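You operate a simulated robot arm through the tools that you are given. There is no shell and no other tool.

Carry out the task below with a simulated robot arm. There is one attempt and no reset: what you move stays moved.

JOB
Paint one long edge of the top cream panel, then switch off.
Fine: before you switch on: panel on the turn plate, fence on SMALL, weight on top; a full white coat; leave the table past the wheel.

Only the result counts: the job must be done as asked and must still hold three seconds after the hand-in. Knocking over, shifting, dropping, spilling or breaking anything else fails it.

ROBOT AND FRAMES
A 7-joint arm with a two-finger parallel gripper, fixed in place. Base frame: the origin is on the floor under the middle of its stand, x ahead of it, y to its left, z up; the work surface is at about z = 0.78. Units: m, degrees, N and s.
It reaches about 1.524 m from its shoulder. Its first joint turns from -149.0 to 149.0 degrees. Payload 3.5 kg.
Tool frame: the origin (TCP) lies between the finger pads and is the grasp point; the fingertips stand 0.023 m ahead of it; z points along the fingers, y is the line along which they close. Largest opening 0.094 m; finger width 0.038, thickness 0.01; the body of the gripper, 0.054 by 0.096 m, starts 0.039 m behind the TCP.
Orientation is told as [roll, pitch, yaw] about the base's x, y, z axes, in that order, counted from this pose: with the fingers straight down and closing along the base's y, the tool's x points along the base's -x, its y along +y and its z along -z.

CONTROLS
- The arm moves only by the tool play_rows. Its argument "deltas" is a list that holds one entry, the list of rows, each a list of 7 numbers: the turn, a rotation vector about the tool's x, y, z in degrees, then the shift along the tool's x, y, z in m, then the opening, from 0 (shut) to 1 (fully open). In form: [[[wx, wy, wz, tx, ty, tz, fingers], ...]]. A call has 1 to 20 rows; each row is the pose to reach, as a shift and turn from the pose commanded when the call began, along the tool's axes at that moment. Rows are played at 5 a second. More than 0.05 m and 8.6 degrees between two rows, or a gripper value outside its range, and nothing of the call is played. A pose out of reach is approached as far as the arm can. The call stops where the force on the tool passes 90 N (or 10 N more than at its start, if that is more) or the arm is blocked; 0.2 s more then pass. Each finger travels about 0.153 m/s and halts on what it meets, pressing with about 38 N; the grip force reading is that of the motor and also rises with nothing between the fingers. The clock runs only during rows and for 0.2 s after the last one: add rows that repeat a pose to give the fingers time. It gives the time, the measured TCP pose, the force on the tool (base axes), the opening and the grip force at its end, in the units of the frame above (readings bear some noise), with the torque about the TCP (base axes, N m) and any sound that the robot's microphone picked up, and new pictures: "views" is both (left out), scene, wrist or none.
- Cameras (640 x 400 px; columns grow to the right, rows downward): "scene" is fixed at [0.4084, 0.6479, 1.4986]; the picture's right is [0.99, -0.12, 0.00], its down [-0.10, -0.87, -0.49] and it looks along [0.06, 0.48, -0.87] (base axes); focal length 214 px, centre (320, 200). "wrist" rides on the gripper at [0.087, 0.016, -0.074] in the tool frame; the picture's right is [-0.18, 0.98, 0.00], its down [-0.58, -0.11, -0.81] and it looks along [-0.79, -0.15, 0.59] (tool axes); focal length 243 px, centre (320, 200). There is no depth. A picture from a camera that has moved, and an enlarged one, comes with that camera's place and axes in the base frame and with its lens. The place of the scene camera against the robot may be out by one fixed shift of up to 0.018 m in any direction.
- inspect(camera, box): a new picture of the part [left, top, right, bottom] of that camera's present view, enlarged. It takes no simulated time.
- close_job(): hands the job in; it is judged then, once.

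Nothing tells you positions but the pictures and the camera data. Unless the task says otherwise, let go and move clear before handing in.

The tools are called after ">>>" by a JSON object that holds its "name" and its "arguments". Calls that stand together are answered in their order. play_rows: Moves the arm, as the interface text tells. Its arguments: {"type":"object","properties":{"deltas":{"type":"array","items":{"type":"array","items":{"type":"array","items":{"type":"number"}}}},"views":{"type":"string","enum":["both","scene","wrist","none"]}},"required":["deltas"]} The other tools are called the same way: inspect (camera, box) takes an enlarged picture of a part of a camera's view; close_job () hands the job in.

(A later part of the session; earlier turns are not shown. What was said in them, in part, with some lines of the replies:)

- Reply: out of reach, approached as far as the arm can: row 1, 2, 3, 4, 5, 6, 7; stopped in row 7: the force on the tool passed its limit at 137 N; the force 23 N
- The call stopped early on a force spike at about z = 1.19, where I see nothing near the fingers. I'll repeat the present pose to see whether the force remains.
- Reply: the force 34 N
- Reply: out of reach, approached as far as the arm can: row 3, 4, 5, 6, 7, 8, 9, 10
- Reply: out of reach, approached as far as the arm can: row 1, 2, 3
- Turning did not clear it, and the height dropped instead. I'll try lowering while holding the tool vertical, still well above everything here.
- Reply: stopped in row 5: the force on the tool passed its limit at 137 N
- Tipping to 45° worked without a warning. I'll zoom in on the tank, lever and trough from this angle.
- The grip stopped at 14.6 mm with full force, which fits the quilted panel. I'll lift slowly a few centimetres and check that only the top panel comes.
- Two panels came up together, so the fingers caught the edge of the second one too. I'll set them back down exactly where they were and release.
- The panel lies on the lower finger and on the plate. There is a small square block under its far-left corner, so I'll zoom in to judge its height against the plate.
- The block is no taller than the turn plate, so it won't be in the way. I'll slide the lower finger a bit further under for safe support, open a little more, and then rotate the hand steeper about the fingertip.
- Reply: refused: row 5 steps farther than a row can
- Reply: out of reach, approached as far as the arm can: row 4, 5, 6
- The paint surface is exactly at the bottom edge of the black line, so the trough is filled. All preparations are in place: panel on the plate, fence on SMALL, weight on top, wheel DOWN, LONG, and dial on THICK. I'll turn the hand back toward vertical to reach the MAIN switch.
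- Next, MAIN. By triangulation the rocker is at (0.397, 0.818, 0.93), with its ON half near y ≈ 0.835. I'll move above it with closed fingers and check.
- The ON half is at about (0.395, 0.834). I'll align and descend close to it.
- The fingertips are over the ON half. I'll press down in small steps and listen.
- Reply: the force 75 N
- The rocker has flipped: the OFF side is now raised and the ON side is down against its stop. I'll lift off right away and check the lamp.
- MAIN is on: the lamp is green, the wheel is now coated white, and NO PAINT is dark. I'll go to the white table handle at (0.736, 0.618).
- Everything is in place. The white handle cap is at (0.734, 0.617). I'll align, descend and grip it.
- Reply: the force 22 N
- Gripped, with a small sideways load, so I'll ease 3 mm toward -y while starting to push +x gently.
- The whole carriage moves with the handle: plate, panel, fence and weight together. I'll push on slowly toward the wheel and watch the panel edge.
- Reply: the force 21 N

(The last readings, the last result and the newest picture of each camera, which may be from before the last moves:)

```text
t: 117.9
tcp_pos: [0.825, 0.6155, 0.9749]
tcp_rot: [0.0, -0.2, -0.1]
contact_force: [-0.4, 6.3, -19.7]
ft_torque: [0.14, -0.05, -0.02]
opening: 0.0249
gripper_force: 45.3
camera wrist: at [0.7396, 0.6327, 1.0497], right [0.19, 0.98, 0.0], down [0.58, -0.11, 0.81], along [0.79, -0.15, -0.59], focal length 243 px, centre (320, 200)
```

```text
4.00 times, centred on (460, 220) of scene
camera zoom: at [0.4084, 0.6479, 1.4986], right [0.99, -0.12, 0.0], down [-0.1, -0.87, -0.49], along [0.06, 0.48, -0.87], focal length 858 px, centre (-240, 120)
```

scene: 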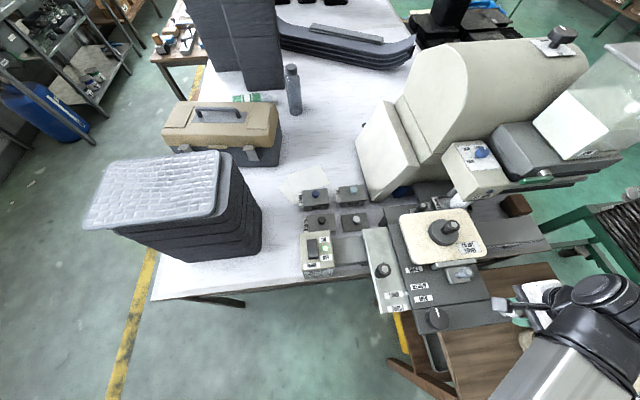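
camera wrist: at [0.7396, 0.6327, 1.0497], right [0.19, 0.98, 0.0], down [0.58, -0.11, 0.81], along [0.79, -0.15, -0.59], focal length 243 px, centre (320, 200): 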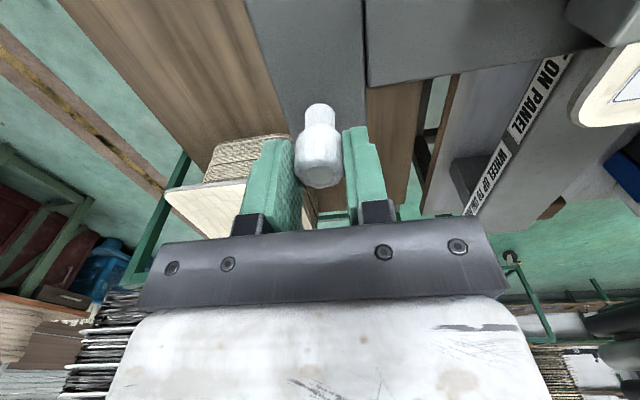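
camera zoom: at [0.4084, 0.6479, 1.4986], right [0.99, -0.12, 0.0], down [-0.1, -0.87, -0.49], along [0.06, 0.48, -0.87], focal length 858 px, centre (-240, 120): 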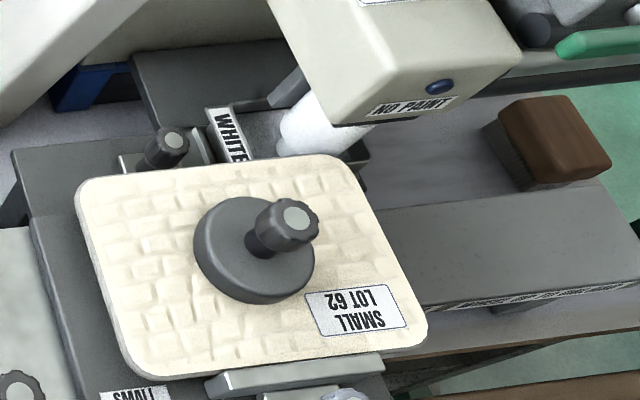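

The panel's leading corner is at the wheel. I'll relieve the small vertical and sideways loads and continue slowly past the wheel.

>>> {"name": "play_rows", "arguments": {"deltas": [[[0, 0, 0, -0.007, 0.0005, 0.0008, 0], [0, 0, 0, -0.014, 0.001, 0.0015, 0], [0, 0, 0, -0.021, 0.001, 0.0018, 0], [0, 0, 0, -0.028, 0.001, 0.002, 0], [0, 0, 0, -0.035, 0.001, 0.002, 0], [0, 0, 0, -0.042, 0.001, 0.002, 0], [0, 0, 0, -0.049, 0.001, 0.002, 0], [0, 0, 0, -0.056, 0.001, 0.002, 0], [0, 0, 0, -0.063, 0.001, 0.002, 0], [0, 0, 0, -0.07, 0.001, 0.002, 0]]]}}

>>> {"name": "inspect", "arguments": {"camera": "scene", "box": [400, 170, 560, 270]}}

```text
t: 120.1
tcp_pos: [0.895, 0.6159, 0.9753]
tcp_rot: [0.1, -0.2, -0.2]
contact_force: [1.1, 8.9, 12.0]
ft_torque: [0.15, 0.92, 0.05]
opening: 0.0253
gripper_force: 45.2
camera wrist: at [0.8085, 0.6327, 1.0497], right [0.19, 0.98, 0.0], down [0.58, -0.11, 0.81], along [0.79, -0.15, -0.59], focal length 243 px, centre (320, 200)
```

scene: 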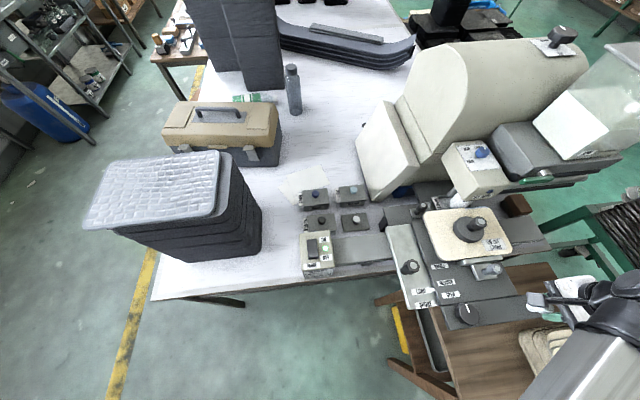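
wrist: 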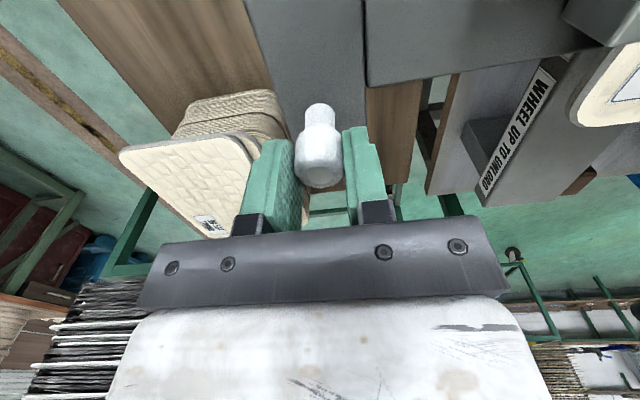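

```text
4.00 times, centred on (480, 220) of scene
camera zoom: at [0.4084, 0.6479, 1.4986], right [0.99, -0.12, 0.0], down [-0.1, -0.87, -0.49], along [0.06, 0.48, -0.87], focal length 858 px, centre (-320, 120)
```

zoom: 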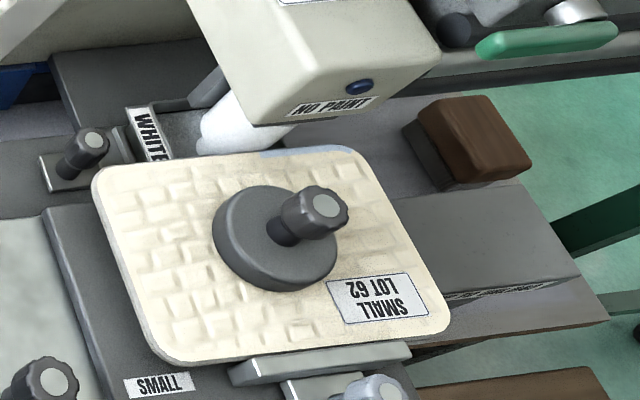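

A white band is appearing along the far edge where it has passed the wheel, so the paint goes on. I'll continue at the same slow pace.

>>> {"name": "play_rows", "arguments": {"deltas": [[[0, 0, 0, -0.007, 0.0005, -0.0005, 0], [0, 0, 0, -0.014, 0.001, -0.001, 0], [0, 0, 0, -0.021, 0.001, -0.001, 0], [0, 0, 0, -0.028, 0.001, -0.001, 0], [0, 0, 0, -0.035, 0.001, -0.001, 0], [0, 0, 0, -0.042, 0.001, -0.001, 0], [0, 0, 0, -0.049, 0.001, -0.001, 0], [0, 0, 0, -0.056, 0.001, -0.001, 0], [0, 0, 0, -0.063, 0.001, -0.001, 0], [0, 0, 0, -0.07, 0.001, -0.001, 0], [0, 0, 0, -0.077, 0.001, -0.001, 0], [0, 0, 0, -0.084, 0.001, -0.001, 0]]]}}

>>> {"name": "inspect", "arguments": {"camera": "scene", "box": [420, 170, 580, 270]}}

```text
t: 122.7
tcp_pos: [0.9808, 0.6166, 0.9752]
tcp_rot: [0.1, -0.1, 0.0]
contact_force: [1.4, -0.7, -17.4]
ft_torque: [-0.02, 0.73, -0.03]
opening: 0.0251
gripper_force: 45.4
camera wrist: at [0.8935, 0.6336, 1.05], right [0.19, 0.98, 0.0], down [0.58, -0.11, 0.81], along [0.79, -0.15, -0.59], focal length 243 px, centre (320, 200)
```

scene: 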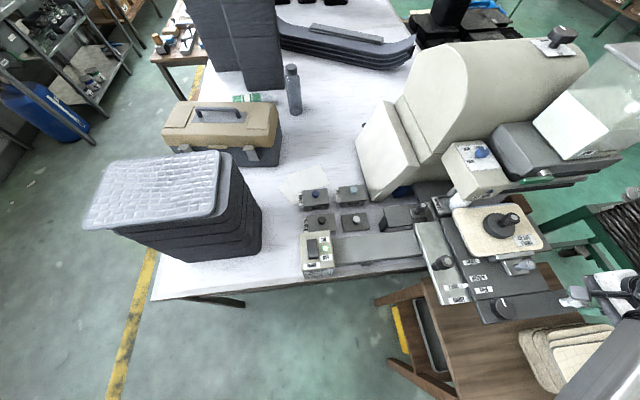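
wrist: 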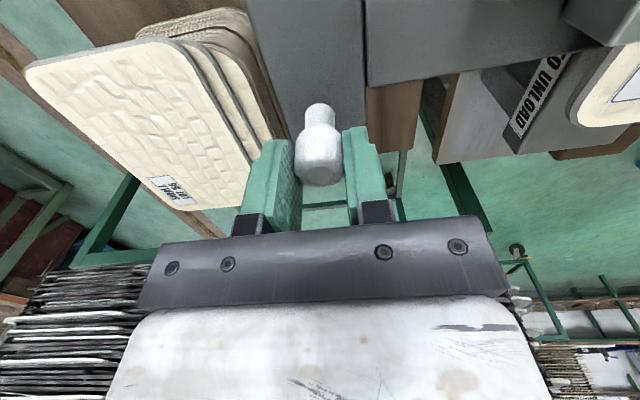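

```text
4.00 times, centred on (500, 220) of scene
camera zoom: at [0.4084, 0.6479, 1.4986], right [0.99, -0.12, 0.0], down [-0.1, -0.87, -0.49], along [0.06, 0.48, -0.87], focal length 858 px, centre (-400, 120)
```

zoom: 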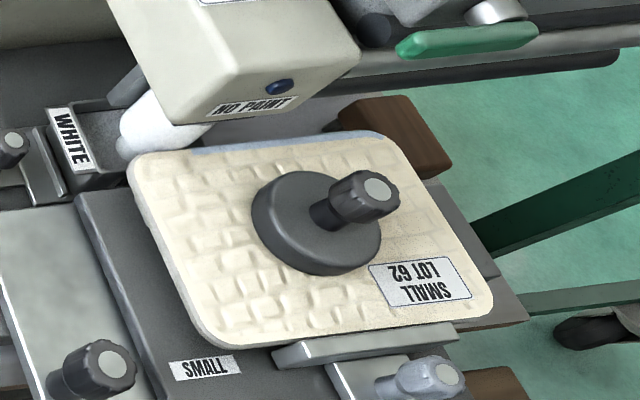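

Most of the edge is coated. About 7 cm more is needed to carry the trailing corner past the wheel, so I'll continue.

>>> {"name": "play_rows", "arguments": {"deltas": [[[0, 0, 0, -0.007, 0, 0.0008, 0], [0, 0, 0, -0.014, 0, 0.0012, 0], [0, 0, 0, -0.021, 0, 0.0012, 0], [0, 0, 0, -0.028, 0, 0.0012, 0], [0, 0, 0, -0.035, 0, 0.0012, 0], [0, 0, 0, -0.042, 0, 0.0012, 0], [0, 0, 0, -0.049, 0, 0.0012, 0], [0, 0, 0, -0.056, 0, 0.0012, 0], [0, 0, 0, -0.063, 0, 0.0012, 0]]]}}

>>> {"name": "inspect", "arguments": {"camera": "scene", "box": [430, 170, 590, 270]}}

```text
t: 124.7
tcp_pos: [1.042, 0.6169, 0.9756]
tcp_rot: [0.1, -0.3, -0.1]
contact_force: [1.3, -3.6, 11.5]
ft_torque: [-0.14, 0.39, -0.02]
opening: 0.0251
gripper_force: 44.2
camera wrist: at [0.9559, 0.6339, 1.0498], right [0.19, 0.98, 0.0], down [0.58, -0.11, 0.81], along [0.79, -0.15, -0.59], focal length 243 px, centre (320, 200)
```

scene: 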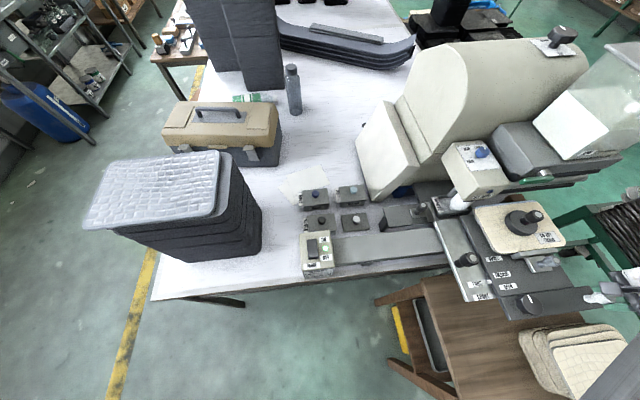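
wrist: 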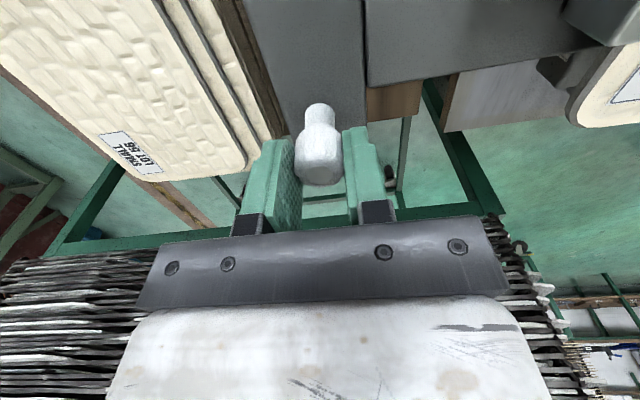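

```text
4.00 times, centred on (510, 220) of scene
camera zoom: at [0.4084, 0.6479, 1.4986], right [0.99, -0.12, 0.0], down [-0.1, -0.87, -0.49], along [0.06, 0.48, -0.87], focal length 858 px, centre (-440, 120)
```

zoom: 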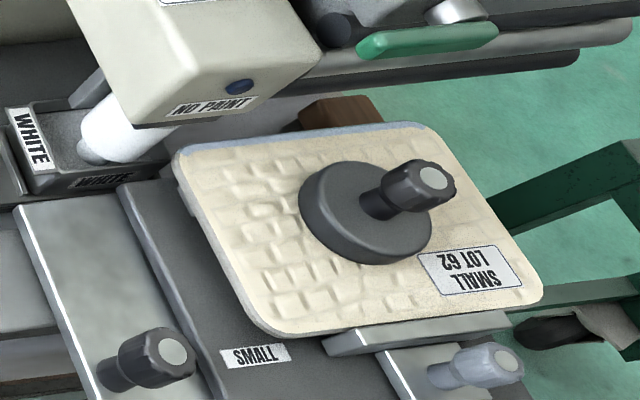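

The trailing corner has just passed the wheel. I'll carry the table a few more centimetres so it is clearly past, watching for the end stop.

>>> {"name": "play_rows", "arguments": {"deltas": [[[0, 0, 0, -0.008, 0, -0.0008, 0], [0, 0, 0, -0.016, 0, -0.001, 0], [0, 0, 0, -0.024, 0, -0.001, 0], [0, 0, 0, -0.032, 0, -0.001, 0], [0, 0, 0, -0.04, 0, -0.001, 0]]]}}

>>> {"name": "inspect", "arguments": {"camera": "scene", "box": [430, 170, 590, 270]}}

```text
t: 125.9
tcp_pos: [1.0821, 0.616, 0.9756]
tcp_rot: [0.0, -0.3, -0.2]
contact_force: [-0.1, -6.5, 5.0]
ft_torque: [-0.26, -0.44, -0.07]
opening: 0.025
gripper_force: 45.3
camera wrist: at [0.996, 0.6339, 1.0499], right [0.19, 0.98, 0.0], down [0.58, -0.11, 0.81], along [0.79, -0.15, -0.59], focal length 243 px, centre (320, 200)
```

scene: 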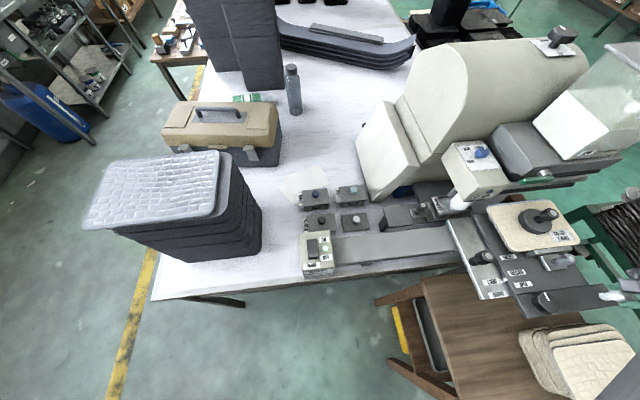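
wrist: 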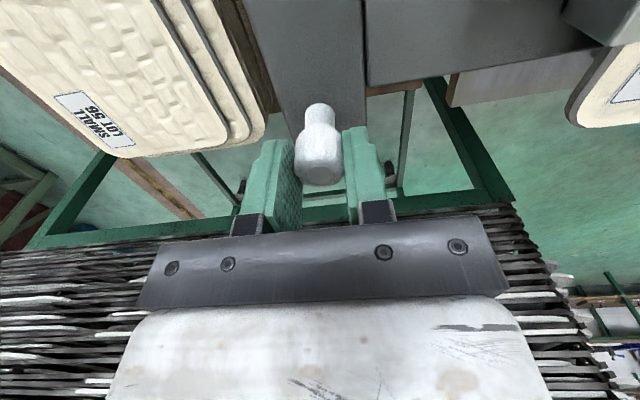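

```text
4.00 times, centred on (510, 220) of scene
camera zoom: at [0.4084, 0.6479, 1.4986], right [0.99, -0.12, 0.0], down [-0.1, -0.87, -0.49], along [0.06, 0.48, -0.87], focal length 858 px, centre (-440, 120)
```

zoom: 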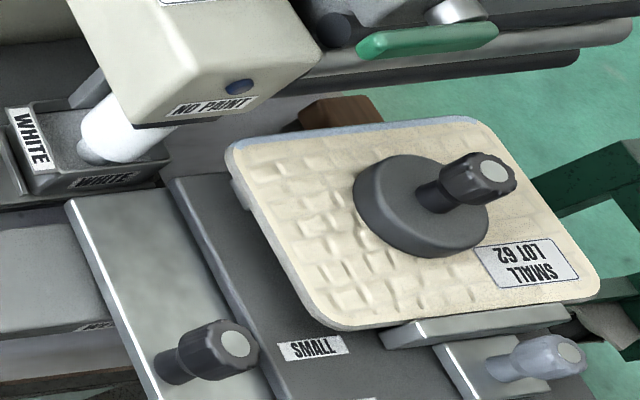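

The table is past the wheel. I'll examine the coated edge closely.

>>> {"name": "inspect", "arguments": {"camera": "scene", "box": [484, 192, 524, 217]}}

>>> {"name": "inspect", "arguments": {"camera": "scene", "box": [520, 190, 560, 215]}}

>>> {"name": "inspect", "arguments": {"camera": "wrist", "box": [520, 0, 640, 130]}}

>>> {"name": "inspect", "arguments": {"camera": "scene", "box": [300, 225, 360, 280]}}

```text
16.00 times, centred on (504, 204) of scene
camera zoom: at [0.4084, 0.6479, 1.4986], right [0.99, -0.12, 0.0], down [-0.1, -0.87, -0.49], along [0.06, 0.48, -0.87], focal length 3432 px, centre (-2624, 128)
```

zoom: 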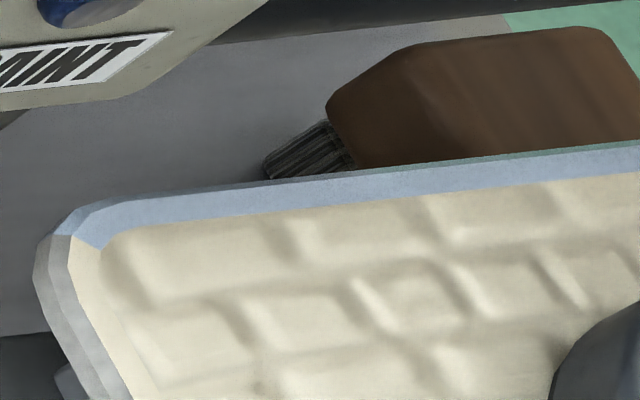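

```text
16.00 times, centred on (540, 202) of scene
camera zoom: at [0.4084, 0.6479, 1.4986], right [0.99, -0.12, 0.0], down [-0.1, -0.87, -0.49], along [0.06, 0.48, -0.87], focal length 3432 px, centre (-3200, 160)
```

zoom: 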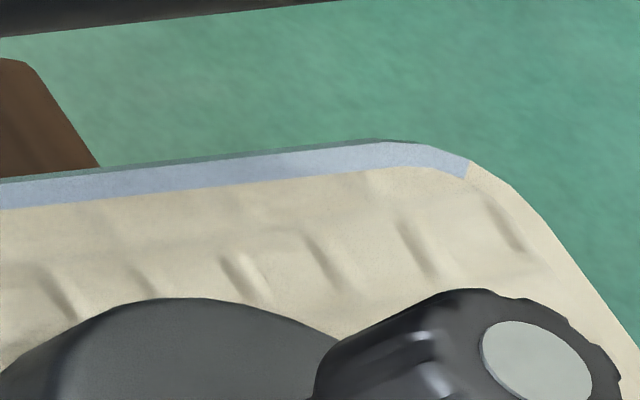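

```text
3.08 times, centred on (580, 65) of wrist
camera zoom: at [0.996, 0.6339, 1.0499], right [0.19, 0.98, 0.0], down [0.58, -0.11, 0.81], along [0.79, -0.15, -0.59], focal length 746 px, centre (-480, 615)
```

zoom: 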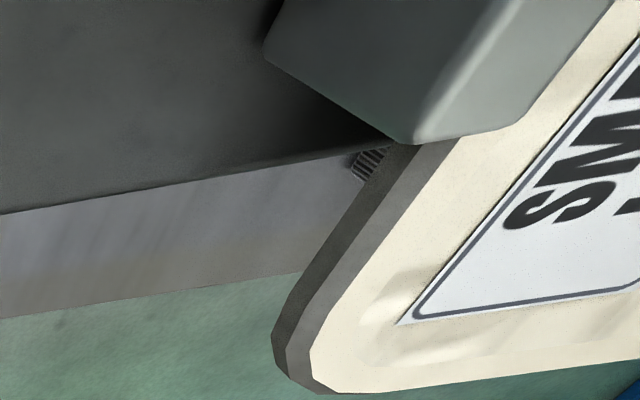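

```text
7.27 times, centred on (330, 252) of scene
camera zoom: at [0.4084, 0.6479, 1.4986], right [0.99, -0.12, 0.0], down [-0.1, -0.87, -0.49], along [0.06, 0.48, -0.87], focal length 1560 px, centre (247, -182)
```

zoom: 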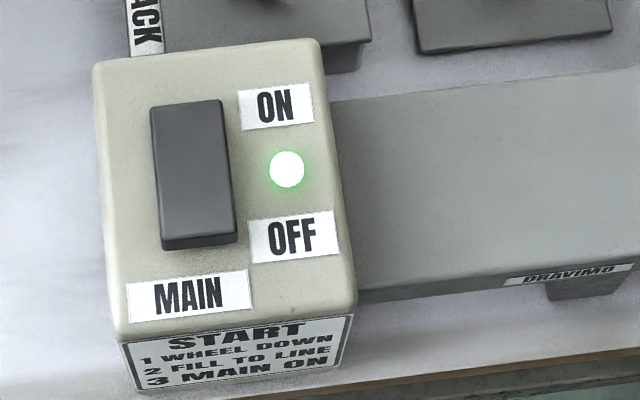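

The whole long edge now carries an even light strip from corner to corner. Its tint looks bluish in this light, so I'll compare it with unpainted edges facing the same way on the stack, and with the wheel.

>>> {"name": "inspect", "arguments": {"camera": "scene", "box": [520, 320, 560, 345]}}

>>> {"name": "inspect", "arguments": {"camera": "scene", "box": [560, 318, 620, 356]}}

>>> {"name": "inspect", "arguments": {"camera": "scene", "box": [440, 190, 480, 215]}}

>>> {"name": "inspect", "arguments": {"camera": "scene", "box": [500, 190, 540, 215]}}

```text
16.00 times, centred on (540, 332) of scene
camera zoom: at [0.4084, 0.6479, 1.4986], right [0.99, -0.12, 0.0], down [-0.1, -0.87, -0.49], along [0.06, 0.48, -0.87], focal length 3432 px, centre (-3200, -1920)
```

zoom: 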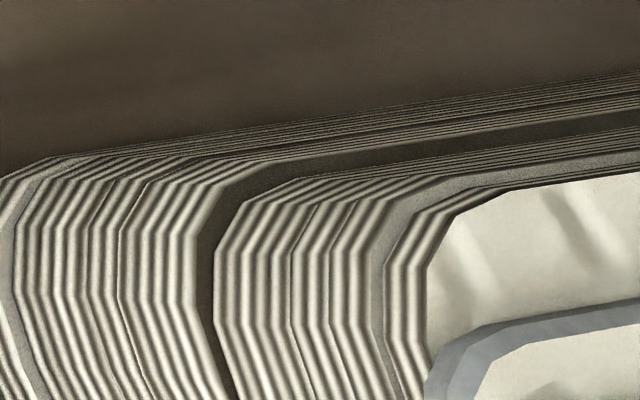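

```text
10.53 times, centred on (590, 337) of scene
camera zoom: at [0.4084, 0.6479, 1.4986], right [0.99, -0.12, 0.0], down [-0.1, -0.87, -0.49], along [0.06, 0.48, -0.87], focal length 2258 px, centre (-2522, -1242)
```

zoom: 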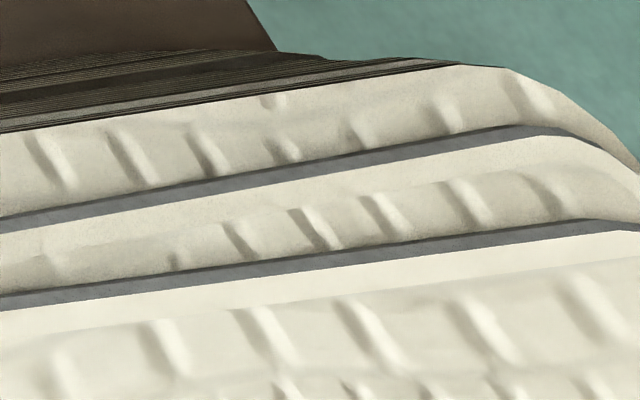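

```text
16.00 times, centred on (460, 202) of scene
camera zoom: at [0.4084, 0.6479, 1.4986], right [0.99, -0.12, 0.0], down [-0.1, -0.87, -0.49], along [0.06, 0.48, -0.87], focal length 3432 px, centre (-1920, 160)
```

zoom: 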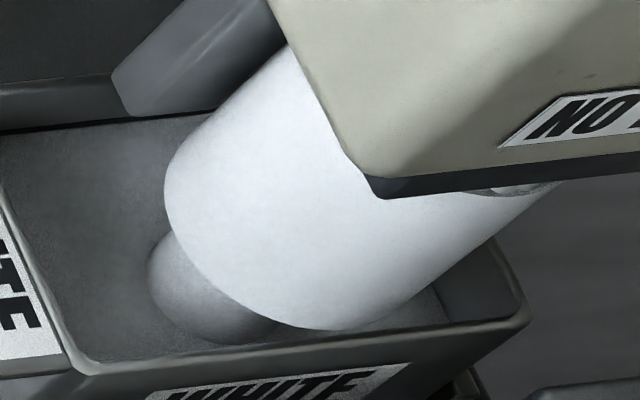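

```text
16.00 times, centred on (520, 202) of scene
camera zoom: at [0.4084, 0.6479, 1.4986], right [0.99, -0.12, 0.0], down [-0.1, -0.87, -0.49], along [0.06, 0.48, -0.87], focal length 3432 px, centre (-2880, 160)
```

zoom: 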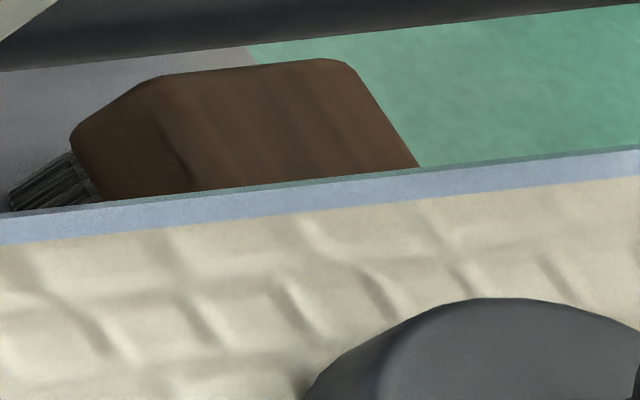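

The unpainted edges facing the same way are dark grey-blue, while the coated one is clearly white under that light, and the coat is even. I'll release the handle, rise, and go back to the MAIN switch.

>>> {"name": "play_rows", "arguments": {"deltas": [[[0, 0, 0, 0, 0, 0, 0.4], [0, 0, 0, 0, 0, 0, 0.6], [0, 0, 0, 0, 0, -0.04, 0.6], [0, 0, 0, 0.005, 0, -0.085, 0.6], [0, 0, 0, 0.02, 0.005, -0.125, 0.5], [0, 0, 0, 0.06, 0.016, -0.14, 0.3], [0, 0, 0, 0.105, 0.028, -0.14, 0.1], [0, 0, 0, 0.15, 0.04, -0.14, 0], [0, 0, 0, 0.195, 0.052, -0.14, 0], [0, 0, 0, 0.24, 0.064, -0.14, 0], [0, 0, 0, 0.285, 0.076, -0.14, 0], [0, 0, 0, 0.33, 0.088, -0.14, 0], [0, 0, 0, 0.375, 0.1, -0.14, 0], [0, 0, 0, 0.42, 0.112, -0.14, 0], [0, 0, 0, 0.465, 0.124, -0.14, 0], [0, 0, 0, 0.51, 0.136, -0.14, 0], [0, 0, 0, 0.555, 0.148, -0.14, 0], [0, 0, 0, 0.6, 0.16, -0.14, 0], [0, 0, 0, 0.645, 0.172, -0.13, 0], [0, 0, 0, 0.687, 0.185, -0.11, 0]]]}}

>>> {"name": "inspect", "arguments": {"camera": "wrist", "box": [220, 20, 420, 200]}}

>>> {"name": "inspect", "arguments": {"camera": "scene", "box": [430, 170, 640, 320]}}

```text
t: 130.1
tcp_pos: [0.3949, 0.8015, 1.0821]
tcp_rot: [0.1, -0.2, -0.2]
contact_force: [-0.2, 0.1, 0.5]
ft_torque: [-0.01, 0.01, 0.03]
opening: 0.0001
gripper_force: 38.3
camera wrist: at [0.3089, 0.8187, 1.156], right [0.19, 0.98, 0.0], down [0.58, -0.11, 0.81], along [0.79, -0.15, -0.59], focal length 243 px, centre (320, 200)
```

scene: 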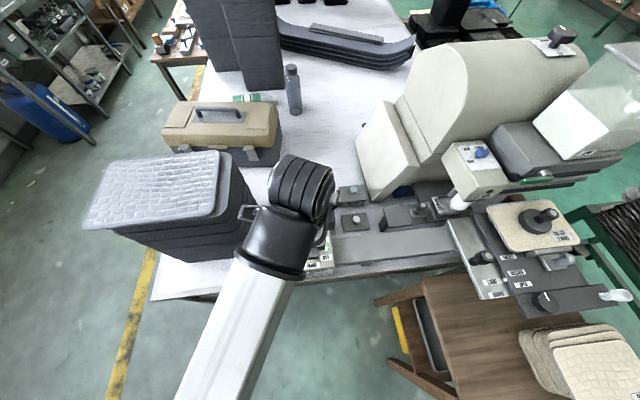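
wrist: 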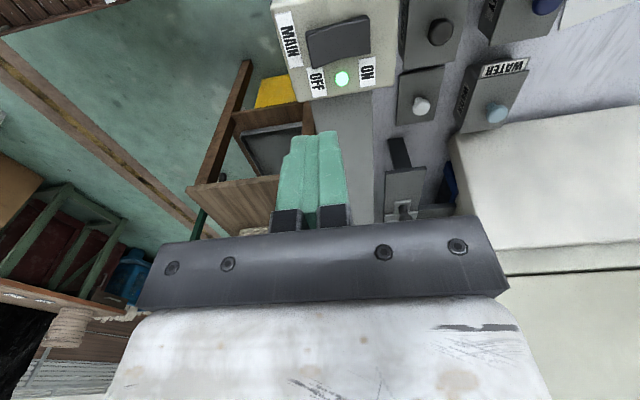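

```text
2.22 times, centred on (320, 110) of wrist
camera zoom: at [0.3089, 0.8187, 1.156], right [0.19, 0.98, 0.0], down [0.58, -0.11, 0.81], along [0.79, -0.15, -0.59], focal length 539 px, centre (320, 400)
```

zoom: 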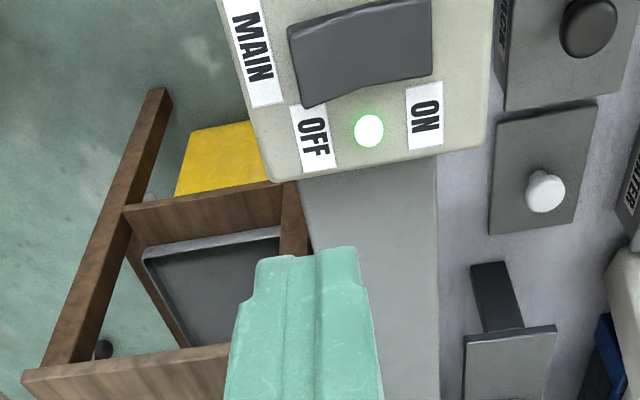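

```text
2.67 times, centred on (535, 245) of scene
camera zoom: at [0.4084, 0.6479, 1.4986], right [0.99, -0.12, 0.0], down [-0.1, -0.87, -0.49], along [0.06, 0.48, -0.87], focal length 572 px, centre (-253, 80)
```

zoom: 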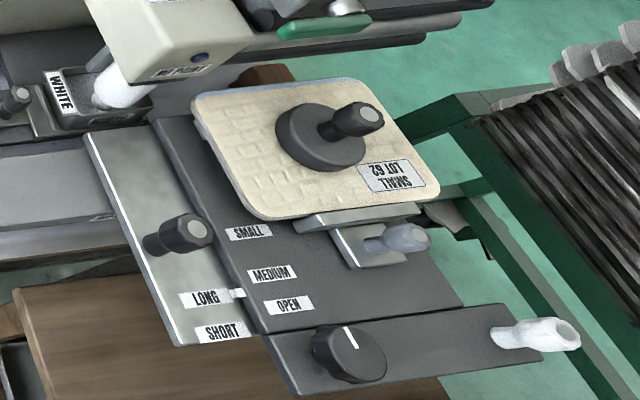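

The table stays past the wheel with everything in place. Now OFF: its raised half is at about (0.396, 0.804), right below. I'll descend and press only as deep as needed, since ON flipped at about TCP z = 0.95.

>>> {"name": "play_rows", "arguments": {"deltas": [[[0, 0, 0, 0, 0, 0.04, 0], [0, 0, 0, 0, 0, 0.08, 0], [0, 0, 0, 0, 0, 0.11, 0], [0, 0, 0, 0, 0, 0.122, 0], [0, 0, 0, 0, 0, 0.127, 0], [0, 0, 0, 0, 0, 0.13, 0]]], "views": "wrist"}}

>>> {"name": "inspect", "arguments": {"camera": "wrist", "box": [220, 60, 420, 200]}}

```text
t: 131.5
tcp_pos: [0.395, 0.8022, 0.9558]
tcp_rot: [0.1, -0.2, -0.1]
contact_force: [0.1, -0.9, 0.9]
ft_torque: [-0.02, 0.03, -0.01]
opening: 0.0002
gripper_force: 38.1
camera wrist: at [0.3088, 0.8194, 1.029], right [0.19, 0.98, 0.0], down [0.58, -0.11, 0.81], along [0.79, -0.15, -0.59], focal length 243 px, centre (320, 200)
```

wrist: 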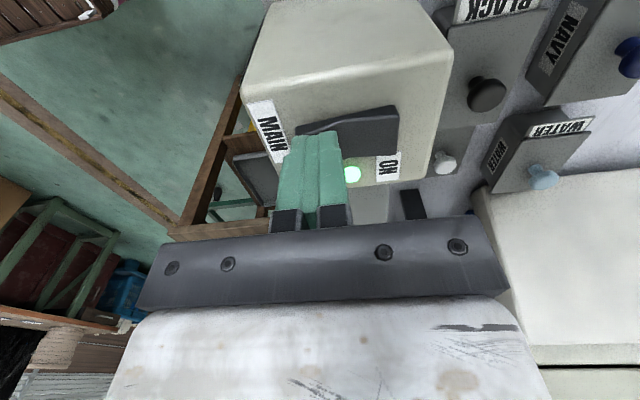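

```text
2.86 times, centred on (320, 130) of wrist
camera zoom: at [0.3088, 0.8194, 1.029], right [0.19, 0.98, 0.0], down [0.58, -0.11, 0.81], along [0.79, -0.15, -0.59], focal length 693 px, centre (320, 400)
```

zoom: 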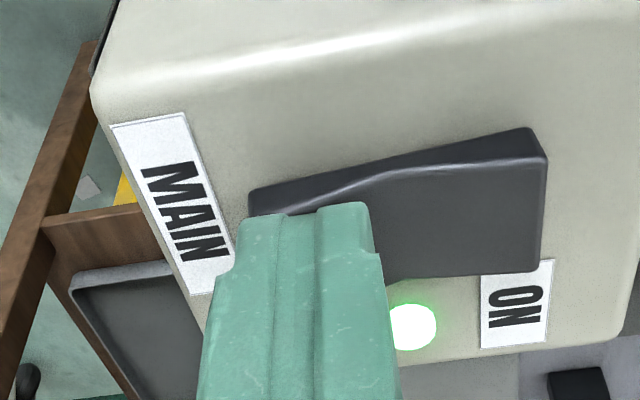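

The lamp is still lit. I'll press further in 2 mm steps.

>>> {"name": "play_rows", "arguments": {"deltas": [[[0, 0, 0, 0, 0, 0.002, 0], [0, 0, 0, 0, 0, 0.004, 0]]], "views": "wrist"}}

>>> {"name": "inspect", "arguments": {"camera": "wrist", "box": [220, 60, 420, 200]}}

```text
t: 132.1
tcp_pos: [0.3941, 0.8002, 0.9506]
tcp_rot: [0.0, -0.2, -0.1]
contact_force: [0.3, -10.7, 17.5]
ft_torque: [-0.06, 0.04, 0.02]
opening: 0.0001
gripper_force: 38.0
camera wrist: at [0.3087, 0.8184, 1.0253], right [0.19, 0.98, 0.0], down [0.58, -0.11, 0.81], along [0.79, -0.15, -0.59], focal length 243 px, centre (320, 200)
```

wrist: 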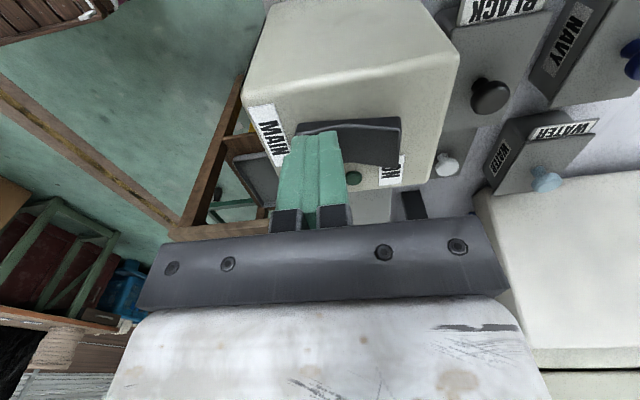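

```text
2.86 times, centred on (320, 130) of wrist
camera zoom: at [0.3087, 0.8184, 1.0253], right [0.19, 0.98, 0.0], down [0.58, -0.11, 0.81], along [0.79, -0.15, -0.59], focal length 693 px, centre (320, 400)
```

zoom: 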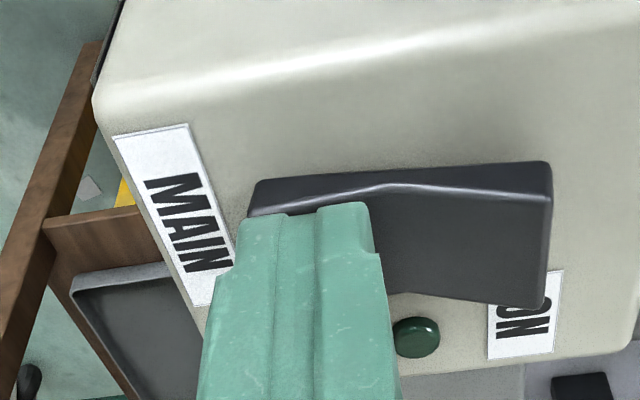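

The lamp is off and the rocker has flipped to OFF. I'll lift clear and check everything.

>>> {"name": "play_rows", "arguments": {"deltas": [[[0, 0, 0, 0, 0, -0.01, 0], [0, 0, 0, 0, 0, -0.05, 0], [0, 0, 0, 0, 0, -0.095, 0], [0, 0, 0, 0.01, 0.0, -0.14, 0], [0, 0, 0, 0.04, 0.0, -0.175, 0], [0, 0, 0, 0.07, -0.02, -0.175, 0], [0, 0, 0, 0.1, -0.04, -0.175, 0]]]}}

>>> {"name": "inspect", "arguments": {"camera": "scene", "box": [430, 170, 640, 320]}}

>>> {"name": "inspect", "arguments": {"camera": "wrist", "box": [240, 0, 480, 150]}}

>>> {"name": "inspect", "arguments": {"camera": "scene", "box": [270, 170, 430, 290]}}

>>> {"name": "inspect", "arguments": {"camera": "scene", "box": [425, 180, 485, 220]}}

```text
t: 133.7
tcp_pos: [0.2954, 0.7622, 1.1233]
tcp_rot: [0.0, -0.2, -0.1]
contact_force: [0.4, -0.4, 0.2]
ft_torque: [-0.02, -0.01, 0.01]
opening: 0.0
gripper_force: 38.0
camera wrist: at [0.2076, 0.7796, 1.1982], right [0.19, 0.98, 0.0], down [0.58, -0.11, 0.81], along [0.79, -0.15, -0.59], focal length 243 px, centre (320, 200)
```

scene: 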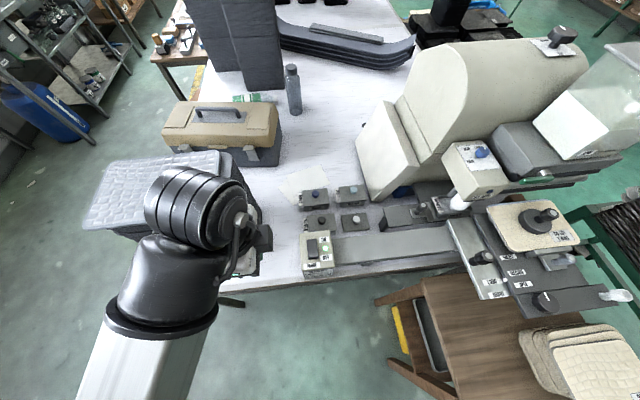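
wrist: 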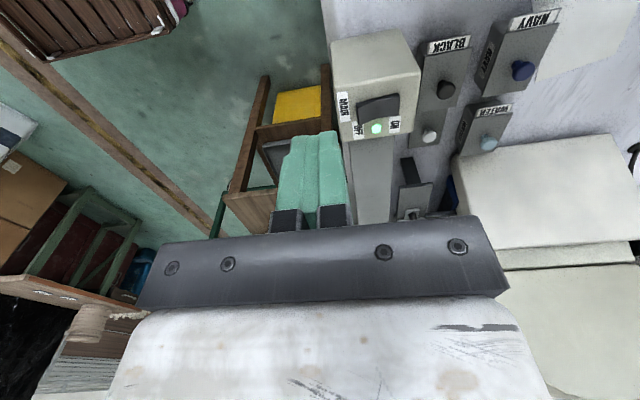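

```text
2.67 times, centred on (535, 245) of scene
camera zoom: at [0.4084, 0.6479, 1.4986], right [0.99, -0.12, 0.0], down [-0.1, -0.87, -0.49], along [0.06, 0.48, -0.87], focal length 572 px, centre (-253, 80)
```

zoom: 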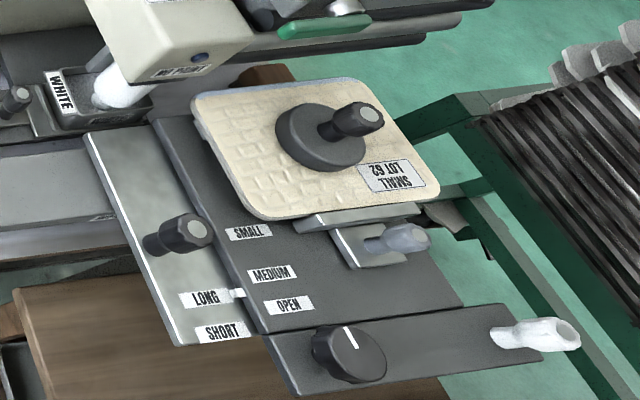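

```text
2.67 times, centred on (360, 75) of wrist
camera zoom: at [0.2076, 0.7796, 1.1982], right [0.19, 0.98, 0.0], down [0.58, -0.11, 0.81], along [0.79, -0.15, -0.59], focal length 647 px, centre (213, 533)
```

zoom: 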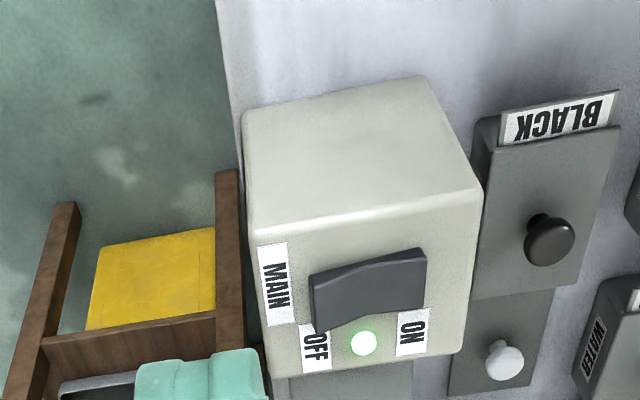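

```text
3.33 times, centred on (350, 230) of scene
camera zoom: at [0.4084, 0.6479, 1.4986], right [0.99, -0.12, 0.0], down [-0.1, -0.87, -0.49], along [0.06, 0.48, -0.87], focal length 715 px, centre (220, 100)
```

zoom: 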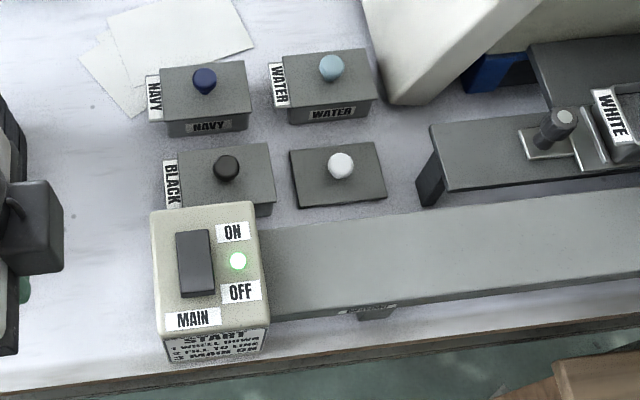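

```text
10.00 times, centred on (455, 200) of scene
camera zoom: at [0.4084, 0.6479, 1.4986], right [0.99, -0.12, 0.0], down [-0.1, -0.87, -0.49], along [0.06, 0.48, -0.87], focal length 2145 px, centre (-1030, 200)
```

zoom: 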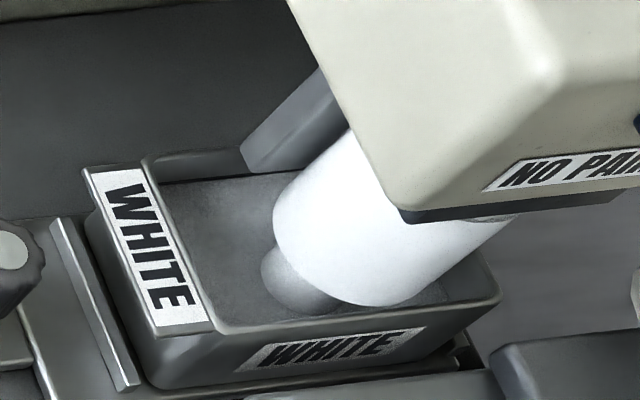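

The rocker sprang back to ON when I lifted, because it wasn't pushed past its snap point. I'll return and press OFF down to its stop.

>>> {"name": "play_rows", "arguments": {"deltas": [[[0, 0, 0, -0.035, 0.012, 0.0, 0], [0, 0, 0, -0.07, 0.025, 0.015, 0], [0, 0, 0, -0.0996, 0.037, 0.045, 0], [0, 0, 0, -0.0996, 0.037, 0.09, 0], [0, 0, 0, -0.0996, 0.037, 0.13, 0], [0, 0, 0, -0.0996, 0.037, 0.157, 0], [0, 0, 0, -0.0996, 0.037, 0.167, 0]]], "views": "none"}}

```text
t: 135.3
tcp_pos: [0.3949, 0.8008, 0.9569]
tcp_rot: [0.2, -0.2, -0.1]
contact_force: [-0.7, 0.4, 0.0]
ft_torque: [0.03, -0.01, 0.03]
opening: 0.0001
gripper_force: 38.0
```

>>> {"name": "play_rows", "arguments": {"deltas": [[[0, 0, 0, 0, 0, 0.003, 0], [0, 0, 0, 0, 0, 0.006, 0], [0, 0, 0, 0, 0, 0.009, 0], [0, 0, 0, 0, 0, 0.0105, 0]]], "views": "wrist"}}

>>> {"name": "inspect", "arguments": {"camera": "wrist", "box": [220, 60, 420, 200]}}

```text
t: 136.3
tcp_pos: [0.3955, 0.7984, 0.9503]
tcp_rot: [0.2, -0.4, -0.1]
contact_force: [-0.1, -11.8, 49.9]
ft_torque: [0.21, 0.0, -0.02]
opening: 0.0002
gripper_force: 38.7
camera wrist: at [0.3086, 0.8153, 1.0245], right [0.19, 0.98, 0.0], down [0.58, -0.11, 0.81], along [0.8, -0.15, -0.59], focal length 243 px, centre (320, 200)
```

wrist: 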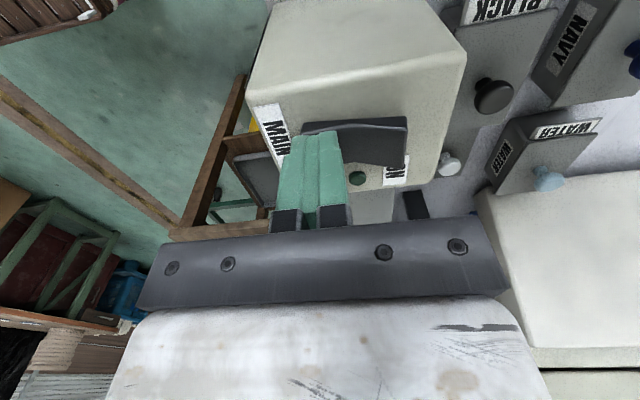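

```text
2.86 times, centred on (320, 130) of wrist
camera zoom: at [0.3086, 0.8153, 1.0245], right [0.19, 0.98, 0.0], down [0.58, -0.11, 0.81], along [0.8, -0.15, -0.59], focal length 693 px, centre (320, 400)
```

zoom: 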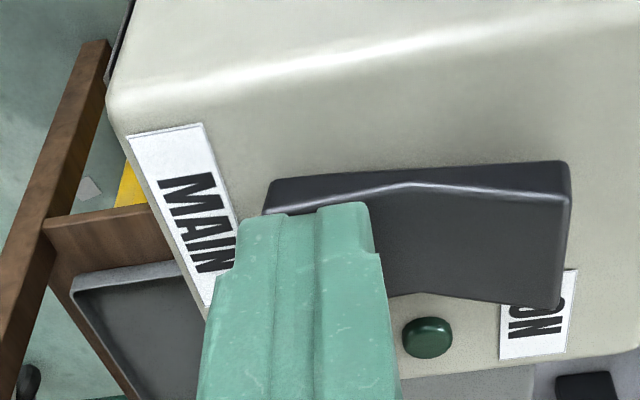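

The lamp is off and the rocker is down on its stop at 50 N. I'll lift a little and check that it stays.

>>> {"name": "play_rows", "arguments": {"deltas": [[[0, 0, 0, 0, 0, -0.006, 0], [0, 0, 0, 0, 0, -0.012, 0]]], "views": "wrist"}}

>>> {"name": "inspect", "arguments": {"camera": "wrist", "box": [220, 60, 420, 200]}}

```text
t: 136.9
tcp_pos: [0.3942, 0.8001, 0.9605]
tcp_rot: [0.1, -0.3, 0.0]
contact_force: [0.9, 0.2, 0.6]
ft_torque: [-0.02, 0.0, 0.0]
opening: 0.0001
gripper_force: 37.7
camera wrist: at [0.3082, 0.8172, 1.0333], right [0.19, 0.98, 0.0], down [0.58, -0.11, 0.81], along [0.79, -0.15, -0.59], focal length 243 px, centre (320, 200)
```

wrist: 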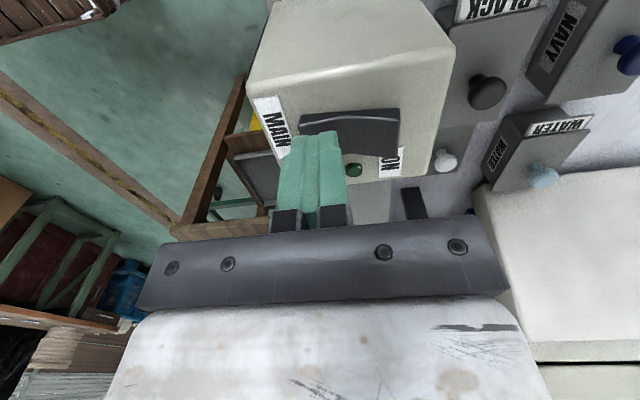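

```text
2.86 times, centred on (320, 130) of wrist
camera zoom: at [0.3082, 0.8172, 1.0333], right [0.19, 0.98, 0.0], down [0.58, -0.11, 0.81], along [0.79, -0.15, -0.59], focal length 693 px, centre (320, 400)
```

zoom: 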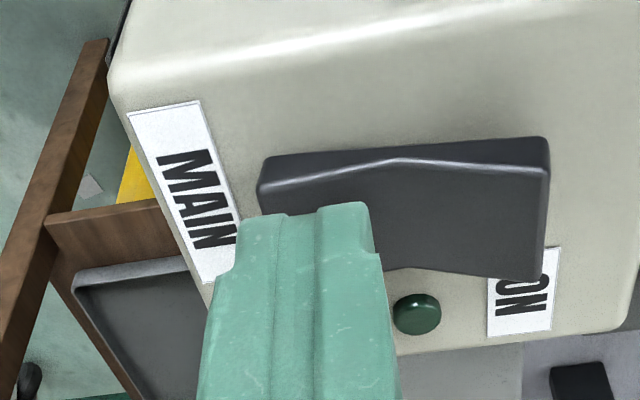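

It stays off. I'll rise fully, move clear, and wait a moment to confirm.

>>> {"name": "play_rows", "arguments": {"deltas": [[[0, 0, 0, 0, 0, -0.03, 0], [0, 0, 0, 0, 0, -0.07, 0], [0, 0, 0, 0, 0, -0.11, 0], [0, 0, 0, 0.02, 0, -0.145, 0], [0, 0, 0, 0.06, -0.02, -0.165, 0], [0, 0, 0, 0.1, -0.04, -0.165, 0], [0, 0, 0, 0.1, -0.04, -0.165, 0.3], [0, 0, 0, 0.1, -0.04, -0.165, 0.5], [0, 0, 0, 0.1, -0.04, -0.165, 0.5]]]}}

>>> {"name": "inspect", "arguments": {"camera": "wrist", "box": [240, 0, 480, 150]}}

>>> {"name": "inspect", "arguments": {"camera": "scene", "box": [270, 170, 430, 290]}}

>>> {"name": "inspect", "arguments": {"camera": "scene", "box": [425, 180, 565, 280]}}

```text
t: 138.9
tcp_pos: [0.2949, 0.7597, 1.1242]
tcp_rot: [0.1, -0.1, -0.1]
contact_force: [-0.4, -0.2, 0.6]
ft_torque: [-0.02, -0.05, -0.02]
opening: 0.0469
gripper_force: 0.0
camera wrist: at [0.2088, 0.7764, 1.199], right [0.19, 0.98, 0.0], down [0.58, -0.11, 0.81], along [0.79, -0.15, -0.59], focal length 243 px, centre (320, 200)
```

scene: 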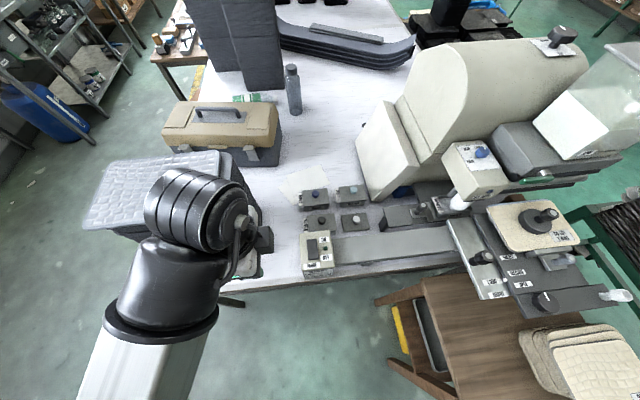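
wrist: 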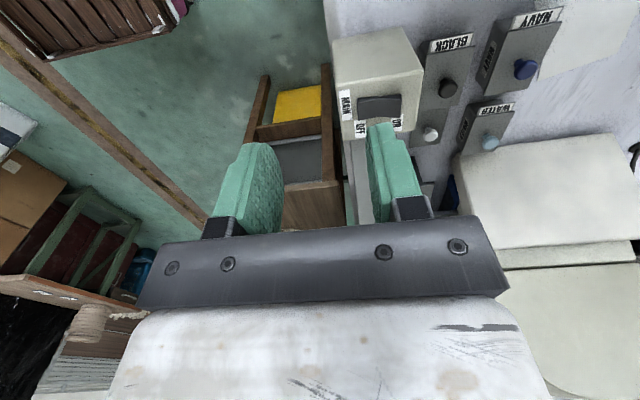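

```text
2.67 times, centred on (360, 75) of wrist
camera zoom: at [0.2088, 0.7764, 1.199], right [0.19, 0.98, 0.0], down [0.58, -0.11, 0.81], along [0.79, -0.15, -0.59], focal length 647 px, centre (213, 533)
```

zoom: 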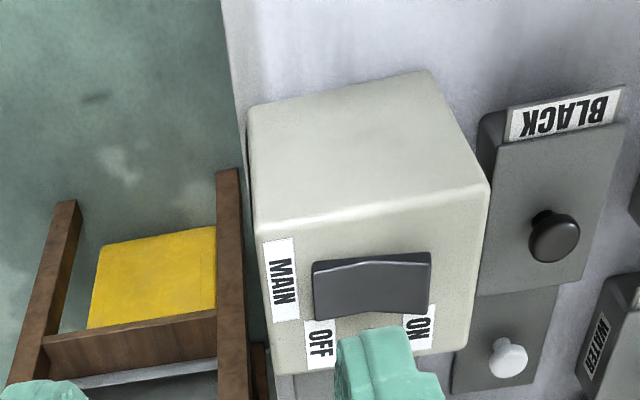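

```text
3.33 times, centred on (350, 230) of scene
camera zoom: at [0.4084, 0.6479, 1.4986], right [0.99, -0.12, 0.0], down [-0.1, -0.87, -0.49], along [0.06, 0.48, -0.87], focal length 715 px, centre (220, 100)
```

zoom: 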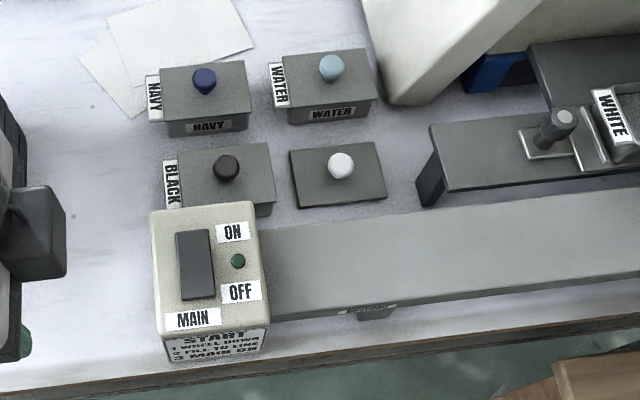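

```text
4.00 times, centred on (495, 230) of scene
camera zoom: at [0.4084, 0.6479, 1.4986], right [0.99, -0.12, 0.0], down [-0.1, -0.87, -0.49], along [0.06, 0.48, -0.87], focal length 858 px, centre (-380, 80)
```

zoom: 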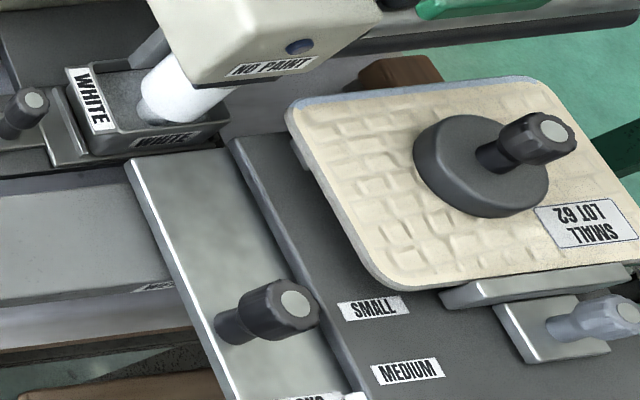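

MAIN is off and stays off, and the table is past the wheel. One last look at the trough level, the coated edge and the stack before handing in.

>>> {"name": "inspect", "arguments": {"camera": "scene", "box": [438, 194, 470, 214]}}

>>> {"name": "inspect", "arguments": {"camera": "scene", "box": [480, 188, 580, 250]}}

>>> {"name": "inspect", "arguments": {"camera": "scene", "box": [500, 300, 640, 400]}}

>>> {"name": "inspect", "arguments": {"camera": "scene", "box": [490, 20, 640, 200]}}

```text
16.00 times, centred on (454, 204) of scene
camera zoom: at [0.4084, 0.6479, 1.4986], right [0.99, -0.12, 0.0], down [-0.1, -0.87, -0.49], along [0.06, 0.48, -0.87], focal length 3432 px, centre (-1824, 136)
```

zoom: 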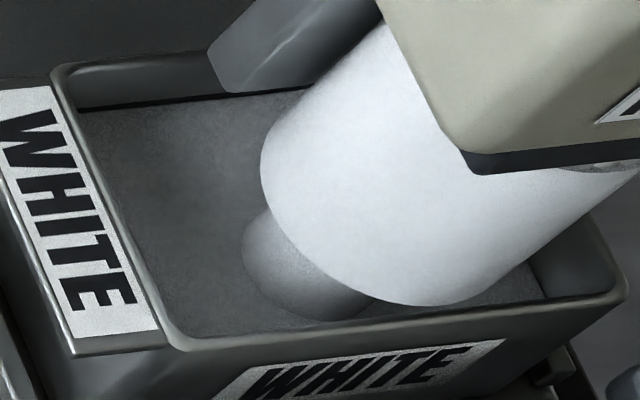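

```text
6.40 times, centred on (530, 219) of scene
camera zoom: at [0.4084, 0.6479, 1.4986], right [0.99, -0.12, 0.0], down [-0.1, -0.87, -0.49], along [0.06, 0.48, -0.87], focal length 1373 px, centre (-1024, 78)
```

zoom: 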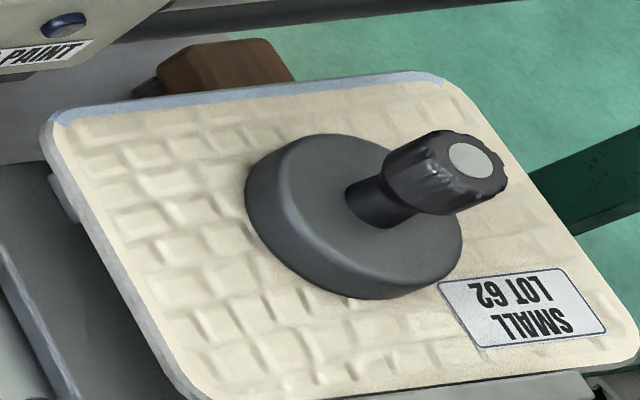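

```text
4.00 times, centred on (570, 350) of scene
camera zoom: at [0.4084, 0.6479, 1.4986], right [0.99, -0.12, 0.0], down [-0.1, -0.87, -0.49], along [0.06, 0.48, -0.87], focal length 858 px, centre (-680, -400)
```

zoom: 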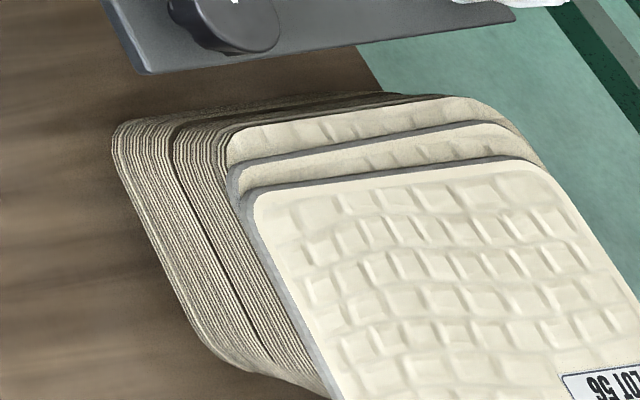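

```text
2.22 times, centred on (565, 110) of scene
camera zoom: at [0.4084, 0.6479, 1.4986], right [0.99, -0.12, 0.0], down [-0.1, -0.87, -0.49], along [0.06, 0.48, -0.87], focal length 477 px, centre (-224, 400)
```

zoom: 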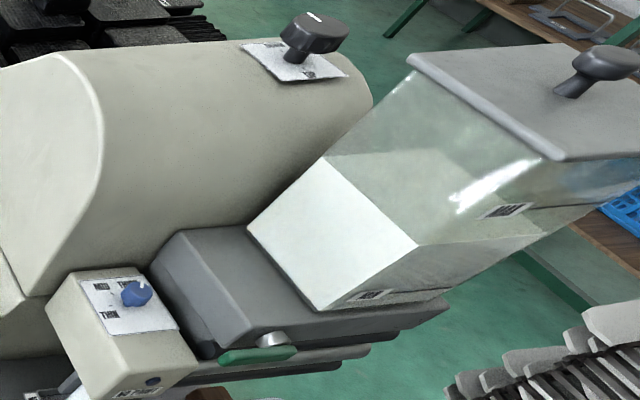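

The long edge is evenly coated from corner to corner and the trough level is steady. MAIN is off, the table is past the wheel, and the arm is clear, so I'm handing in.

>>> {"name": "close_job", "arguments": {}}

```text
The job is handed in.
```

I painted one long edge of the top cream panel white, switched MAIN off, and handed the job in. I don't have the verdict yet.

- **Before switch-on:** the panel was on the turn plate, the fence on SMALL and the weight on top. The trough was filled to the bottom edge of the line, and the wheel was already down.
- **Coat:** I turned the thickness dial from MID to THICK, reading "a full coat" as the thickest setting. One slow pass left an even strip from corner to corner. The strip looks bluish in the scene light. I judged it white by comparing it with unpainted edges facing the same way. I only saw its upper face, because the machine blocks a view of the edge straight on.
- **Switch-off:** my first press on OFF sprang back to ON, so I pressed it again down to its stop. The lamp then stayed dark for about two seconds before I handed in.
- **Table:** it is left past the wheel, with the panel, fence and weight still in place.

My first grip on the panel lifted the top two together. I set them back down and the second panel looked unmoved within a few millimetres. Early on, the gripper also touched the robot's own arm twice; nothing else was hit.
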